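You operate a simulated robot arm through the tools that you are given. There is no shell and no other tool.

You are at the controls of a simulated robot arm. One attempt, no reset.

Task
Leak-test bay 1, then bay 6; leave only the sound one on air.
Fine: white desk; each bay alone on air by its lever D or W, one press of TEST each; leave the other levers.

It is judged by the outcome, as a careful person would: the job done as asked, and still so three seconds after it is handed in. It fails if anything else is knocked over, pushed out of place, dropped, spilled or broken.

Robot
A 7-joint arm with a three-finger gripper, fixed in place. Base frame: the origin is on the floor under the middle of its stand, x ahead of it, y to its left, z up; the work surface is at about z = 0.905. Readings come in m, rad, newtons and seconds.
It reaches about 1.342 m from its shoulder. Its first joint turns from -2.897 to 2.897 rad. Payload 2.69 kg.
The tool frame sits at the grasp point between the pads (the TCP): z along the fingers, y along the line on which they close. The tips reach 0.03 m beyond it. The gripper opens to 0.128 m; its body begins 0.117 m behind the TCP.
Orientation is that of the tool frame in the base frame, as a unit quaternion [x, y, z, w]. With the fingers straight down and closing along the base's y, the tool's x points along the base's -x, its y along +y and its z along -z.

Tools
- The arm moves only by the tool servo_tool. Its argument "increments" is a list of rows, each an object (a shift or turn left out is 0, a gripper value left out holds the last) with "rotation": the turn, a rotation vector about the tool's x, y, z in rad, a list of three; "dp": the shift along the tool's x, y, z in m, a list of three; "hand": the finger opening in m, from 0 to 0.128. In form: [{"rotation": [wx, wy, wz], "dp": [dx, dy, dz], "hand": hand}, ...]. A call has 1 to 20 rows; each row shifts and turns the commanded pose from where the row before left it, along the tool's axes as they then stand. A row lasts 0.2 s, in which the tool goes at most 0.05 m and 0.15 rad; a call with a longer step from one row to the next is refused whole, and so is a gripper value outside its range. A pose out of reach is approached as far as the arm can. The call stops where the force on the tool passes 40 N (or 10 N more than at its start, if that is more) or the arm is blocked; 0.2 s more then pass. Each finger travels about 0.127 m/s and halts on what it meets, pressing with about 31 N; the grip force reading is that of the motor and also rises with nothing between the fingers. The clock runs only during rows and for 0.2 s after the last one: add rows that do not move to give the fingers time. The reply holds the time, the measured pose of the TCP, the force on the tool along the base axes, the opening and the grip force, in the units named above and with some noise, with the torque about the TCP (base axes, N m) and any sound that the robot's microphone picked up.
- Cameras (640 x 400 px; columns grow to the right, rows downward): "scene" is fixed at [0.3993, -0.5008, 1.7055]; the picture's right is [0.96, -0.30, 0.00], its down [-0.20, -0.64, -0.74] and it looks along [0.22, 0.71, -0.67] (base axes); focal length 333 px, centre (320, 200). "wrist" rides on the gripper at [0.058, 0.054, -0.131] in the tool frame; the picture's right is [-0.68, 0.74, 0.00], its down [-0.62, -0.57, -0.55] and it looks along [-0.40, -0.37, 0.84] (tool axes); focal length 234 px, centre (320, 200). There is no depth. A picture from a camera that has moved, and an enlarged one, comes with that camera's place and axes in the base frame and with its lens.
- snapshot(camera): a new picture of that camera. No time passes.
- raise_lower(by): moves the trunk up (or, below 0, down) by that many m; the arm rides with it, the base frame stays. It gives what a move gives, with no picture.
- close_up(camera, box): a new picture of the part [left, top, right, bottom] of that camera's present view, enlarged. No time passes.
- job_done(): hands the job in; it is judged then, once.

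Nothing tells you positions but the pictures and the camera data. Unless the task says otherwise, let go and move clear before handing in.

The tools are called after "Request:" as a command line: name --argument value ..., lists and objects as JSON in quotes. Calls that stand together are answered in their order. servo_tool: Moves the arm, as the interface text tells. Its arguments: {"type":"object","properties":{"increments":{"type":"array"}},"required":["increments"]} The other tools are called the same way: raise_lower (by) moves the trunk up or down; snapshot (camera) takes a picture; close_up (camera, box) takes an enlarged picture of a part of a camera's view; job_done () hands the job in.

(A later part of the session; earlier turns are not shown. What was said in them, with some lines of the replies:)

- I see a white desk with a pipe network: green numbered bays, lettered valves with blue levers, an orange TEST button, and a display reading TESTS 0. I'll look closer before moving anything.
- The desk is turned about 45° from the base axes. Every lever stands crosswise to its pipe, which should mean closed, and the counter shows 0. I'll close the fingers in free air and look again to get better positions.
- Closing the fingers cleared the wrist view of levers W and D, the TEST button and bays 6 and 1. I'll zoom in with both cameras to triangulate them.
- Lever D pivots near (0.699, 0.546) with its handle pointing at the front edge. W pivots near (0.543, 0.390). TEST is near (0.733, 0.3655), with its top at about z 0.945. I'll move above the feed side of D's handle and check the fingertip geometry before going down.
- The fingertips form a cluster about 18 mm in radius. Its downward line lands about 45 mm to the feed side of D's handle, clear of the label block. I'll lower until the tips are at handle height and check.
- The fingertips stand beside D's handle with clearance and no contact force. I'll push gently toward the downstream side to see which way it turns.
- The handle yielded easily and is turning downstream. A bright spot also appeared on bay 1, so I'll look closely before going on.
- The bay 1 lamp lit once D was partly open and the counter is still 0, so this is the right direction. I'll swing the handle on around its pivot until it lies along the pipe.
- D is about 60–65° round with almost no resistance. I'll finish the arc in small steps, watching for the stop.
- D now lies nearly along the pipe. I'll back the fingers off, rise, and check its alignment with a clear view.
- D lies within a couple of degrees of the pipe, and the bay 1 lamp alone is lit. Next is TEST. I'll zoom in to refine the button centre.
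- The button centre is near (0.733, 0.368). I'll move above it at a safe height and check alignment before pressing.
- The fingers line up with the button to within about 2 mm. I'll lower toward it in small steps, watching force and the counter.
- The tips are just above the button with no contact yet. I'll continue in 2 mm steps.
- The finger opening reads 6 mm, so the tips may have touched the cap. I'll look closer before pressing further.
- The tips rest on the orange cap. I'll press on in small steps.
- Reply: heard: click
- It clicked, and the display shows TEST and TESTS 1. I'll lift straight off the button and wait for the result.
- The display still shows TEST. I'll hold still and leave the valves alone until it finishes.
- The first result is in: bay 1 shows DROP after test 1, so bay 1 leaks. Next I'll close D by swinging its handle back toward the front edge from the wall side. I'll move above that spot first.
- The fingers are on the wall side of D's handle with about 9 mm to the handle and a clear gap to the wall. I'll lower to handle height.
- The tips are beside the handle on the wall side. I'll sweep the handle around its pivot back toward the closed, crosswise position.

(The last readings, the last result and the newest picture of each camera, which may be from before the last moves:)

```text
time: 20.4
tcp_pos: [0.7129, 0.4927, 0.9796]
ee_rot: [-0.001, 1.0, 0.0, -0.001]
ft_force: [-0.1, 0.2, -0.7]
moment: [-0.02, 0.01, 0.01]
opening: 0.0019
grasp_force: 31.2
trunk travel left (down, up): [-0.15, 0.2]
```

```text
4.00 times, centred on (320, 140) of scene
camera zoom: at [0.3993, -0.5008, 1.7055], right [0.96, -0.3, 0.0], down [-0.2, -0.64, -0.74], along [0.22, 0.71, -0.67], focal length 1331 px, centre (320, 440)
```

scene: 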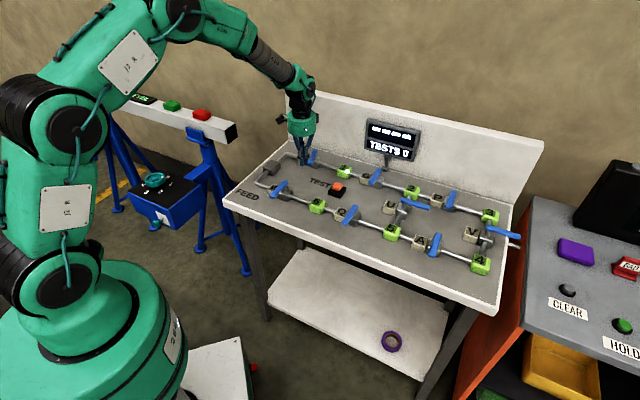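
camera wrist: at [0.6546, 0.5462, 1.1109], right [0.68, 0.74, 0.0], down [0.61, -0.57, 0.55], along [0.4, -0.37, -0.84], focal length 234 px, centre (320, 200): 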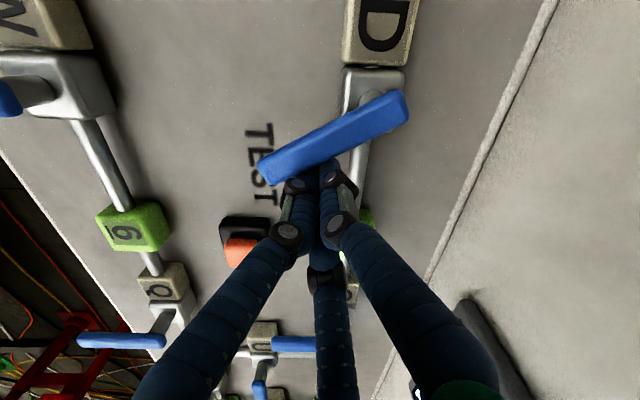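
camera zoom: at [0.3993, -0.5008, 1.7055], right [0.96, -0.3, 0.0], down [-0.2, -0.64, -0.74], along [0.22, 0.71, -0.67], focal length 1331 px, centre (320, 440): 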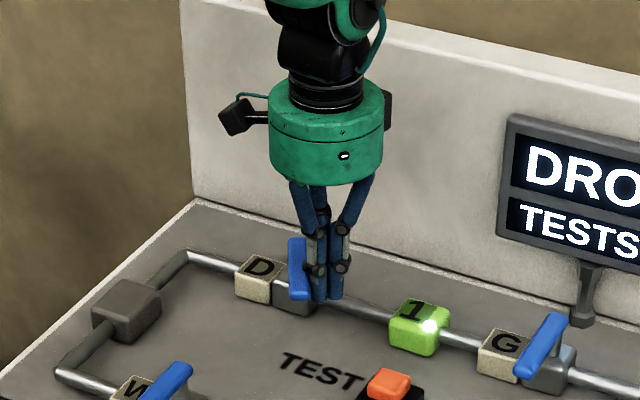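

D is about two-thirds back. I'll continue to just short of fully crosswise and check.

Request:
servo_tool --increments '[{"dp": [0.0082, -0.0013, 0]}, {"dp": [0.0082, -0.0012, 0]}, {"dp": [0.0064, 0.0014, 0]}, {"dp": [0.0063, 0.0015, 0]}]'

Request:
snapshot --camera "wrist"

Request:
close_up --camera "scene" --box '[260, 90, 380, 190]'

```text
time: 21.4
tcp_pos: [0.6824, 0.4914, 0.9794]
ee_rot: [0.0, 1.0, 0.0, 0.0]
ft_force: [0.1, -0.3, -0.5]
moment: [0.0, 0.01, -0.01]
opening: 0.002
grasp_force: 31.6
trunk travel left (down, up): [-0.15, 0.2]
```

```text
taken
camera wrist: at [0.625, 0.5462, 1.1099], right [0.68, 0.74, 0.0], down [0.62, -0.57, 0.55], along [0.4, -0.37, -0.84], focal length 234 px, centre (320, 200)
```

wrist: 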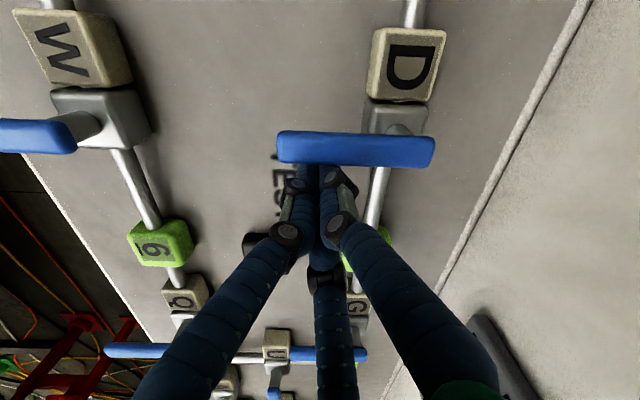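

```text
4.00 times, centred on (320, 140) of scene
camera zoom: at [0.3993, -0.5008, 1.7055], right [0.96, -0.3, 0.0], down [-0.2, -0.64, -0.74], along [0.22, 0.71, -0.67], focal length 1331 px, centre (320, 440)
```

zoom: 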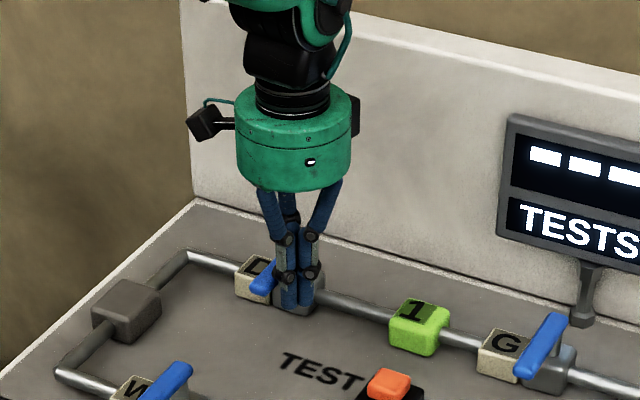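

D is back at its original crosswise position, the bay 1 lamp is out and the display has reset. I'll back off, rise and move above the feed side of W's handle.

Request:
servo_tool --increments '[{"dp": [-0.0071, -0.0071, 0]}, {"dp": [-0.0071, -0.0071, 0]}, {"dp": [0, 0, -0.04]}, {"dp": [0, 0, -0.04]}, {"dp": [0.0369, -0.01535, 0]}, {"dp": [0.0369, -0.01535, 0]}, {"dp": [0.0369, -0.01535, 0]}, {"dp": [0.0369, -0.01535, 0]}, {"dp": [0.0369, -0.01535, 0]}, {"dp": [0.0369, -0.01535, 0]}, {"dp": [0, 0, 0]}, {"dp": [0, 0, 0]}]'

Request:
snapshot --camera "wrist"

Request:
close_up --camera "scene" --box '[220, 110, 400, 230]'

```text
time: 24.0
tcp_pos: [0.4766, 0.3831, 1.056]
ee_rot: [0.0, 1.0, 0.0, 0.0]
ft_force: [0.0, 0.7, -1.0]
moment: [-0.01, 0.01, -0.03]
opening: 0.0019
grasp_force: 31.8
trunk travel left (down, up): [-0.15, 0.2]
```

```text
taken
camera wrist: at [0.4186, 0.4378, 1.1883], right [0.68, 0.74, 0.0], down [0.62, -0.57, 0.55], along [0.4, -0.37, -0.84], focal length 234 px, centre (320, 200)
```

wrist: 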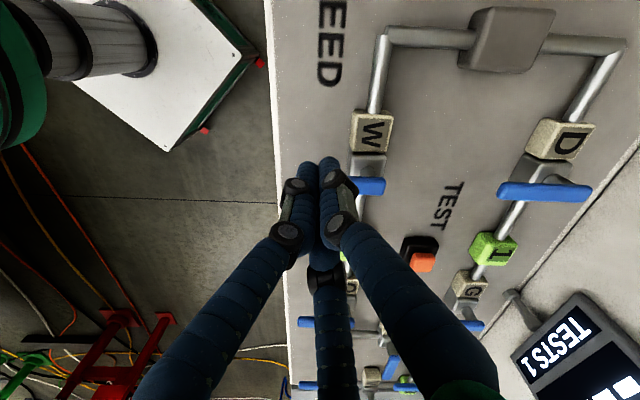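

```text
3.33 times, centred on (310, 170) of scene
camera zoom: at [0.3993, -0.5008, 1.7055], right [0.96, -0.3, 0.0], down [-0.2, -0.64, -0.74], along [0.22, 0.71, -0.67], focal length 1109 px, centre (353, 300)
```

zoom: 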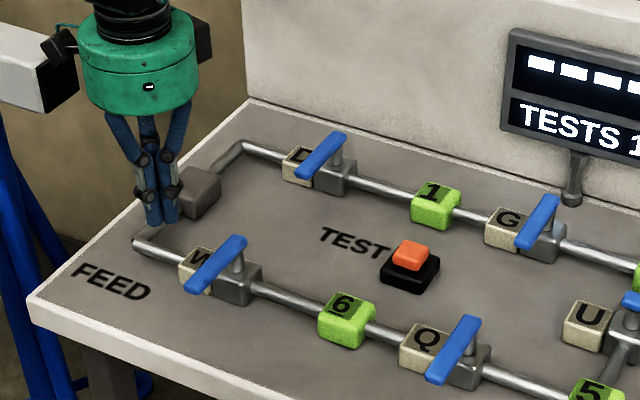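

W's handle is where I expected, about 13 mm ahead of the fingers. I'll lower beside it to handle height.

Request:
servo_tool --increments '[{"dp": [0, 0, 0.026]}, {"dp": [0, 0, 0.026]}, {"dp": [0, 0, 0.026]}, {"dp": [0, 0, 0]}]'

Request:
close_up --camera "scene" --box '[220, 130, 340, 220]'

```text
time: 25.0
tcp_pos: [0.4766, 0.3841, 0.9806]
ee_rot: [0.0, 1.0, 0.001, 0.0]
ft_force: [-0.3, 0.9, -0.7]
moment: [-0.02, 0.02, 0.03]
opening: 0.0021
grasp_force: 31.9
trunk travel left (down, up): [-0.15, 0.2]
```

```text
4.44 times, centred on (280, 175) of scene
camera zoom: at [0.3993, -0.5008, 1.7055], right [0.96, -0.3, 0.0], down [-0.2, -0.64, -0.74], along [0.22, 0.71, -0.67], focal length 1479 px, centre (498, 311)
```

zoom: 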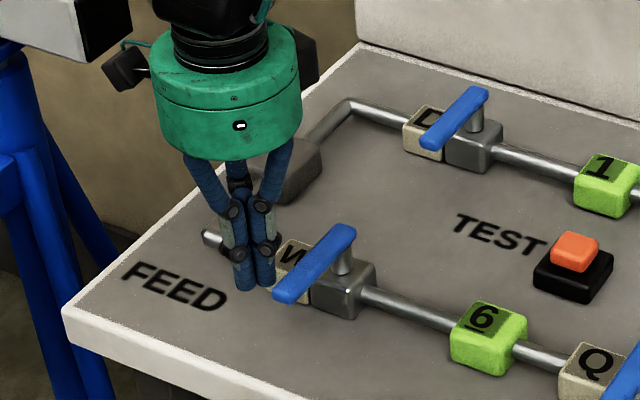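

The fingers are clear beside W's handle. I'll swing W the same way as D, toward downstream.

Request:
servo_tool --increments '[{"dp": [-0.0055, -0.0079, 0.001]}, {"dp": [-0.0055, -0.0079, 0.001]}, {"dp": [-0.0055, -0.0079, 0]}, {"dp": [-0.0054, -0.0063, 0]}, {"dp": [-0.0054, -0.0063, 0]}, {"dp": [-0.0067, -0.0046, 0]}, {"dp": [-0.0067, -0.0046, 0]}, {"dp": [-0.0077, -0.0026, 0]}, {"dp": [-0.0077, -0.0026, 0]}, {"dp": [-0.0082, -0.0006, 0]}, {"dp": [-0.0082, -0.0006, 0]}]'

Request:
snapshot --camera "wrist"

Request:
close_up --camera "scene" --box '[220, 130, 340, 220]'

```text
time: 27.4
tcp_pos: [0.5499, 0.3335, 0.978]
ee_rot: [-0.001, 1.0, 0.0, 0.0]
ft_force: [0.4, 0.1, 0.7]
moment: [0.01, 0.04, 0.01]
opening: 0.0022
grasp_force: 31.4
trunk travel left (down, up): [-0.15, 0.2]
```

```text
taken
camera wrist: at [0.4915, 0.3871, 1.1099], right [0.68, 0.74, 0.0], down [0.62, -0.57, 0.55], along [0.4, -0.37, -0.84], focal length 234 px, centre (320, 200)
```

wrist: 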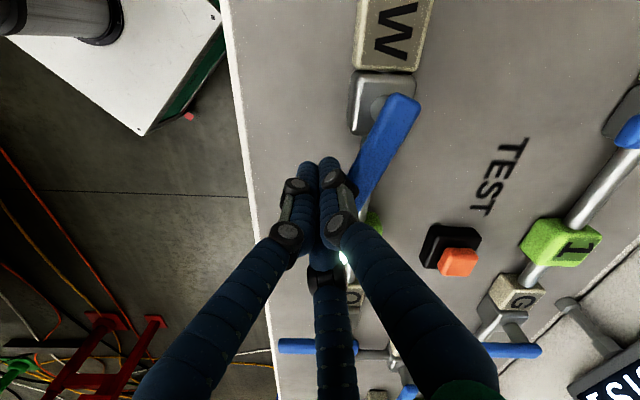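

```text
4.44 times, centred on (280, 175) of scene
camera zoom: at [0.3993, -0.5008, 1.7055], right [0.96, -0.3, 0.0], down [-0.2, -0.64, -0.74], along [0.22, 0.71, -0.67], focal length 1479 px, centre (498, 311)
```

zoom: 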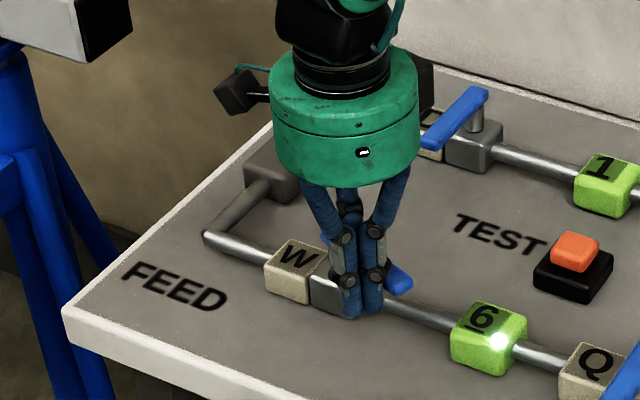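

The bay 6 lamp is lit and W is most of the way round. I'll finish the quarter turn.

Request:
servo_tool --increments '[{"dp": [-0.0053, 0.0005, 0]}, {"dp": [-0.0053, 0.001, 0]}, {"dp": [-0.005, 0.0012, 0]}, {"dp": [0, 0, 0]}]'

Request:
snapshot --camera "wrist"

Request:
close_up --camera "scene" --box '[220, 130, 340, 220]'

```text
time: 28.4
tcp_pos: [0.5649, 0.3373, 0.9779]
ee_rot: [0.0, 1.0, 0.001, -0.001]
ft_force: [0.3, 0.0, -0.6]
moment: [0.03, -0.02, -0.03]
opening: 0.0019
grasp_force: 31.5
trunk travel left (down, up): [-0.15, 0.2]
```

```text
taken
camera wrist: at [0.5067, 0.3907, 1.1092], right [0.68, 0.74, 0.0], down [0.62, -0.57, 0.55], along [0.4, -0.37, -0.84], focal length 234 px, centre (320, 200)
```

wrist: 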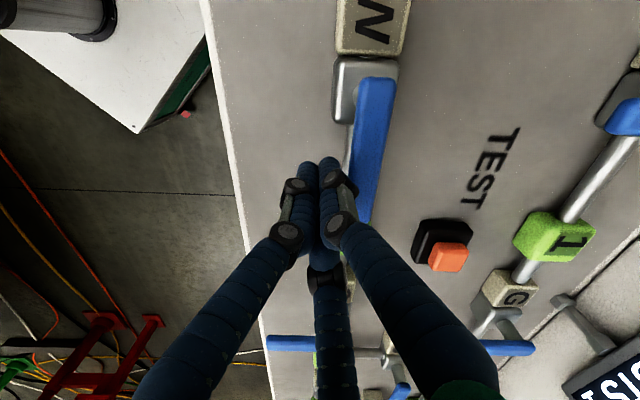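

```text
4.44 times, centred on (280, 175) of scene
camera zoom: at [0.3993, -0.5008, 1.7055], right [0.96, -0.3, 0.0], down [-0.2, -0.64, -0.74], along [0.22, 0.71, -0.67], focal length 1479 px, centre (498, 311)
```

zoom: 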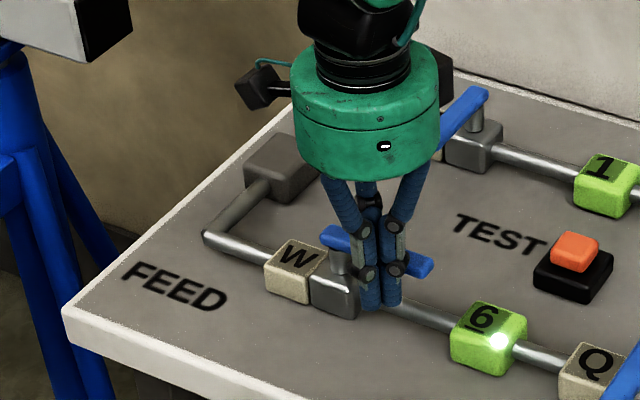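

W is within about 3° of the pipe line. I'll nudge it a touch further, then back off, rise and check.

Request:
servo_tool --increments '[{"dp": [-0.0018, 0.0018, 0]}, {"dp": [0, 0, 0]}, {"dp": [0.0106, -0.0106, 0]}, {"dp": [0.0106, -0.0106, 0]}, {"dp": [0, 0, -0.04]}, {"dp": [0, 0, -0.04]}, {"dp": [0, 0, 0]}]'

Request:
snapshot --camera "wrist"

Request:
snapshot --camera "scene"

Request:
close_up --camera "scene" --box '[230, 130, 430, 250]'

```text
time: 30.0
tcp_pos: [0.5439, 0.3176, 1.0603]
ee_rot: [0.001, 1.0, 0.001, 0.0]
ft_force: [-1.0, -0.5, 0.9]
moment: [0.06, -0.06, -0.01]
opening: 0.002
grasp_force: 31.9
trunk travel left (down, up): [-0.15, 0.2]
```

```text
taken
camera wrist: at [0.4866, 0.3712, 1.1917], right [0.68, 0.74, 0.0], down [0.62, -0.57, 0.55], along [0.4, -0.37, -0.84], focal length 234 px, centre (320, 200)
```

wrist: 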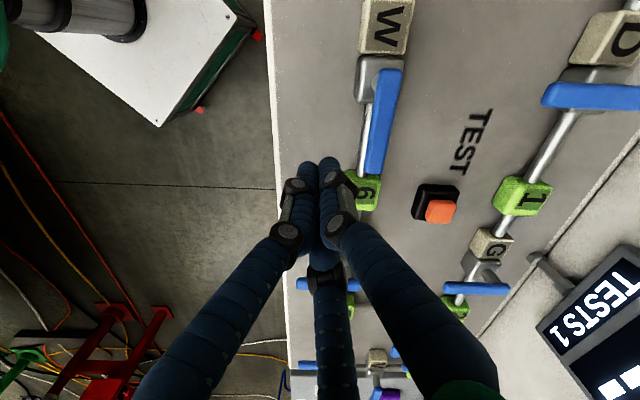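

```text
taken
```

scene: 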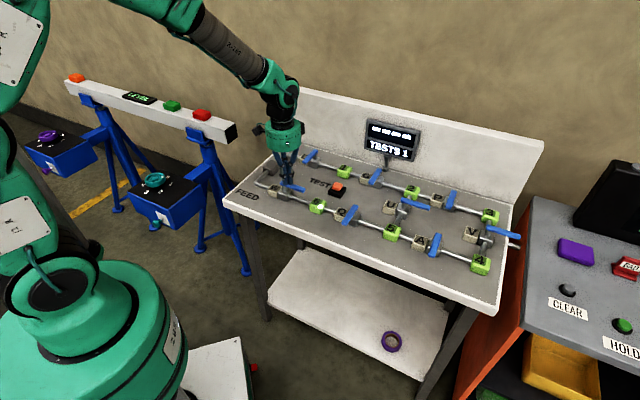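

```text
3.20 times, centred on (330, 190) of scene
camera zoom: at [0.3993, -0.5008, 1.7055], right [0.96, -0.3, 0.0], down [-0.2, -0.64, -0.74], along [0.22, 0.71, -0.67], focal length 1065 px, centre (288, 232)
```

zoom: 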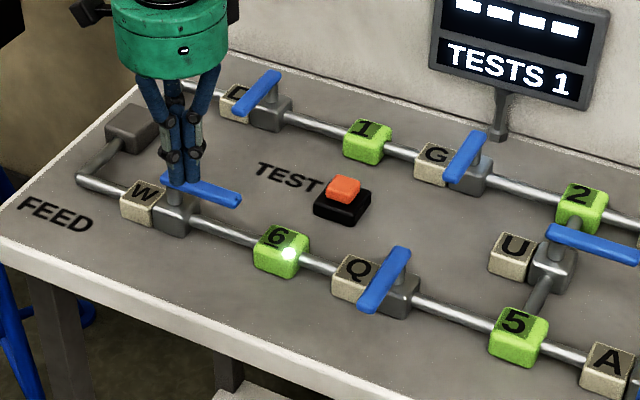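

W is open and only the bay 6 lamp is lit, with D closed. I'll go back above TEST for the second test.

Request:
servo_tool --increments '[{"dp": [-0.0374, 0.01, 0]}, {"dp": [-0.0374, 0.01, 0]}, {"dp": [-0.0374, 0.01, 0]}, {"dp": [-0.0374, 0.01, 0]}, {"dp": [-0.0374, 0.01, 0]}, {"dp": [0, 0, 0.025]}, {"dp": [0, 0, 0.028]}, {"dp": [0, 0, 0]}, {"dp": [0, 0, 0]}]'

Request:
close_up --camera "wrist" --box '[230, 90, 410, 230]'

Request:
close_up --camera "scene" --box '[300, 110, 430, 220]'

```text
time: 32.0
tcp_pos: [0.7303, 0.3688, 1.0084]
ee_rot: [-0.001, 1.0, 0.0, 0.0]
ft_force: [-0.1, 0.1, 0.0]
moment: [-0.01, -0.02, -0.01]
opening: 0.002
grasp_force: 31.7
trunk travel left (down, up): [-0.15, 0.2]
```

```text
2.86 times, centred on (320, 160) of wrist
camera zoom: at [0.6733, 0.4219, 1.1393], right [0.68, 0.74, 0.0], down [0.62, -0.57, 0.55], along [0.4, -0.37, -0.84], focal length 669 px, centre (320, 314)
```

zoom: 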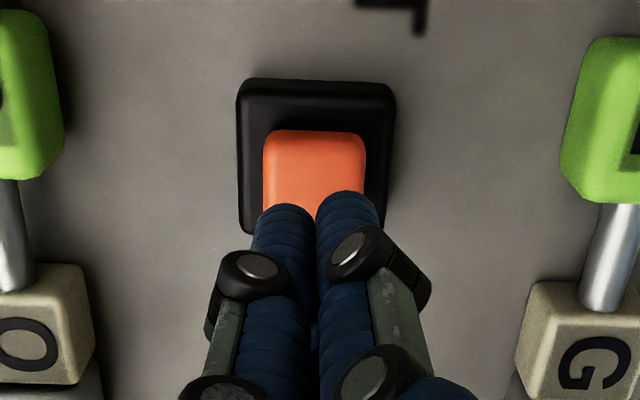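

```text
3.64 times, centred on (365, 165) of scene
camera zoom: at [0.3993, -0.5008, 1.7055], right [0.96, -0.3, 0.0], down [-0.2, -0.64, -0.74], along [0.22, 0.71, -0.67], focal length 1210 px, centre (156, 327)
```

zoom: 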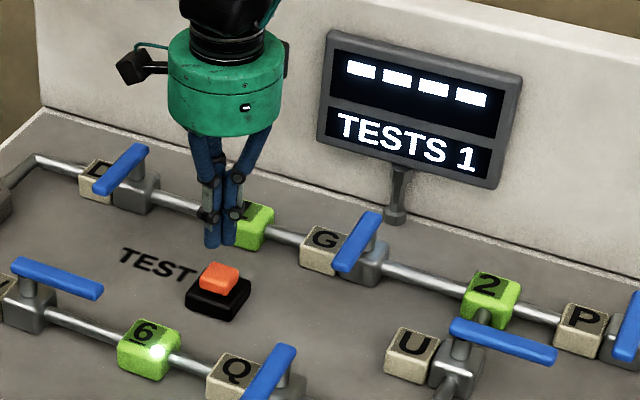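

Alignment matches the first press. I'll descend to just at the cap, then press in 2 mm steps as before.

Request:
servo_tool --increments '[{"dp": [0, 0, 0.015]}, {"dp": [0, 0, 0.012]}, {"dp": [0, 0, 0.004]}, {"dp": [0, 0, 0.003]}, {"dp": [0, 0, 0.002]}, {"dp": [0, 0, 0.002]}, {"dp": [0, 0, 0.002]}]'

Request:
close_up --camera "scene" --box '[300, 110, 430, 220]'

```text
time: 33.6
tcp_pos: [0.7317, 0.3663, 0.966]
ee_rot: [0.0, 1.0, 0.0, 0.0]
ft_force: [0.8, 0.4, 3.2]
moment: [0.02, -0.04, 0.0]
opening: 0.0061
grasp_force: 31.1
trunk travel left (down, up): [-0.15, 0.2]
heard: click
```

```text
3.64 times, centred on (365, 165) of scene
camera zoom: at [0.3993, -0.5008, 1.7055], right [0.96, -0.3, 0.0], down [-0.2, -0.64, -0.74], along [0.22, 0.71, -0.67], focal length 1210 px, centre (156, 327)
```

zoom: 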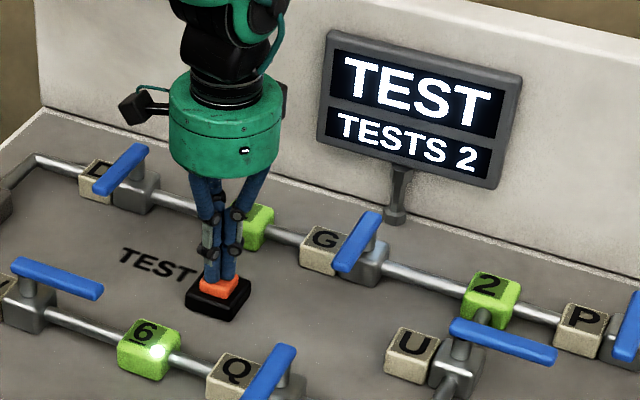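

It clicked once and the display shows TEST and TESTS 2. I'll lift straight off and wait for the bay 6 result.

Request:
servo_tool --increments '[{"dp": [0, 0, -0.02]}, {"dp": [0, 0, -0.03]}, {"dp": [0, 0, -0.04]}, {"dp": [0, 0, 0]}, {"dp": [0, 0, 0]}, {"dp": [0, 0, 0]}, {"dp": [0, 0, 0]}, {"dp": [0, 0, 0]}, {"dp": [0, 0, 0]}, {"dp": [0, 0, 0]}, {"dp": [0, 0, 0]}, {"dp": [0, 0, 0]}, {"dp": [0, 0, 0]}, {"dp": [0, 0, 0]}]'

Request:
close_up --camera "scene" --box '[300, 110, 430, 220]'

```text
time: 36.6
tcp_pos: [0.7312, 0.3667, 1.0563]
ee_rot: [0.0, 1.0, 0.0, 0.0]
ft_force: [0.0, 0.6, 0.0]
moment: [0.01, -0.02, -0.09]
opening: 0.0022
grasp_force: 31.4
trunk travel left (down, up): [-0.15, 0.2]
```

```text
3.64 times, centred on (365, 165) of scene
camera zoom: at [0.3993, -0.5008, 1.7055], right [0.96, -0.3, 0.0], down [-0.2, -0.64, -0.74], along [0.22, 0.71, -0.67], focal length 1210 px, centre (156, 327)
```

zoom: 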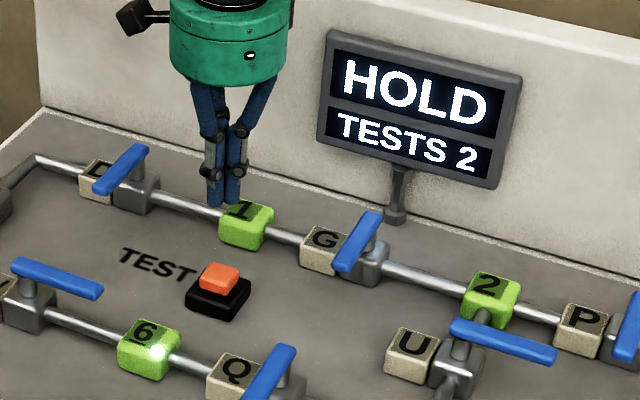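

Bay 6 shows HOLD, so it is sound, and W is already the only open lever. I'll raise the arm well clear, confirm the reading stays, and check the whole scene.

Request:
servo_tool --increments '[{"dp": [0, 0, -0.04]}, {"dp": [0, 0, -0.04]}, {"dp": [0, 0, -0.04]}, {"dp": [0.02, -0.015, -0.03]}, {"dp": [0.03, -0.02, 0]}, {"dp": [0.03, -0.02, 0]}, {"dp": [0.03, -0.02, 0]}, {"dp": [0, 0, 0]}, {"dp": [0, 0, 0]}, {"dp": [0, 0, 0]}, {"dp": [0, 0, 0]}]'

Request:
snapshot --camera "scene"

Request:
close_up --camera "scene" --box '[230, 100, 430, 230]'

Request:
close_up --camera "scene" --box '[370, 170, 530, 280]'

Request:
snapshot --camera "wrist"

```text
time: 39.0
tcp_pos: [0.6227, 0.2903, 1.2077]
ee_rot: [0.0, 1.0, 0.0, 0.001]
ft_force: [0.2, -0.5, 0.1]
moment: [-0.02, -0.01, -0.01]
opening: 0.0021
grasp_force: 31.0
trunk travel left (down, up): [-0.15, 0.2]
```

```text
taken
```

scene: 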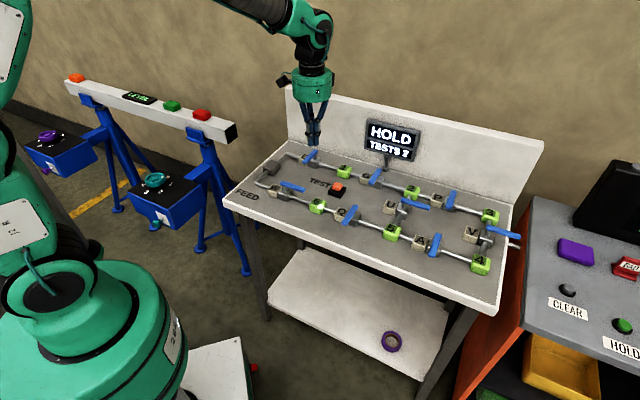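

```text
3.08 times, centred on (330, 165) of scene
camera zoom: at [0.3993, -0.5008, 1.7055], right [0.96, -0.3, 0.0], down [-0.2, -0.64, -0.74], along [0.22, 0.71, -0.67], focal length 1024 px, centre (289, 308)
```

zoom: 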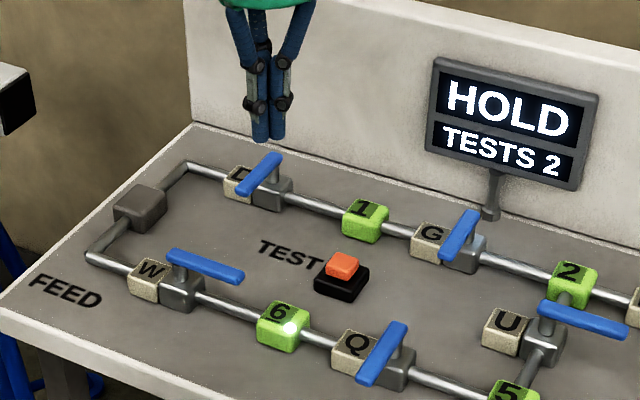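

```text
3.64 times, centred on (450, 225) of scene
camera zoom: at [0.3993, -0.5008, 1.7055], right [0.96, -0.3, 0.0], down [-0.2, -0.64, -0.74], along [0.22, 0.71, -0.67], focal length 1210 px, centre (-153, 109)
```

zoom: 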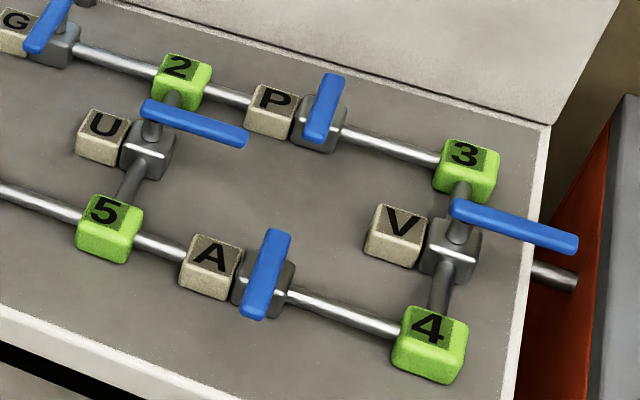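

```text
taken
camera wrist: at [0.5654, 0.3446, 1.3387], right [0.68, 0.74, 0.0], down [0.62, -0.57, 0.55], along [0.4, -0.37, -0.84], focal length 234 px, centre (320, 200)
```

wrist: 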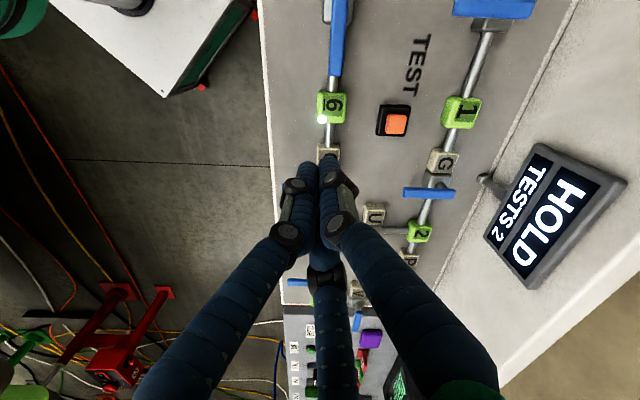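

The display holds at HOLD with TESTS 2. W is open with only the bay 6 lamp lit, D is closed, and the other levers are untouched. The arm is clear of everything, so I'm handing in.

Request:
job_done

```text
The job is handed in.
```

The job is handed in: bay 6 is sound and is now the only bay on air, while bay 1 leaks and is shut off.

| Bay | Lever | Result | Left as |
|---|---|---|---|
| 1 | D | DROP (pressure fell) | D closed, lamp out |
| 6 | W | HOLD (pressure held) | W open, lamp lit |

I put each bay on air alone and pressed TEST once for each, so the counter reads 2. I left the other levers alone, and nothing else was disturbed. The arm was raised clear before I handed in.
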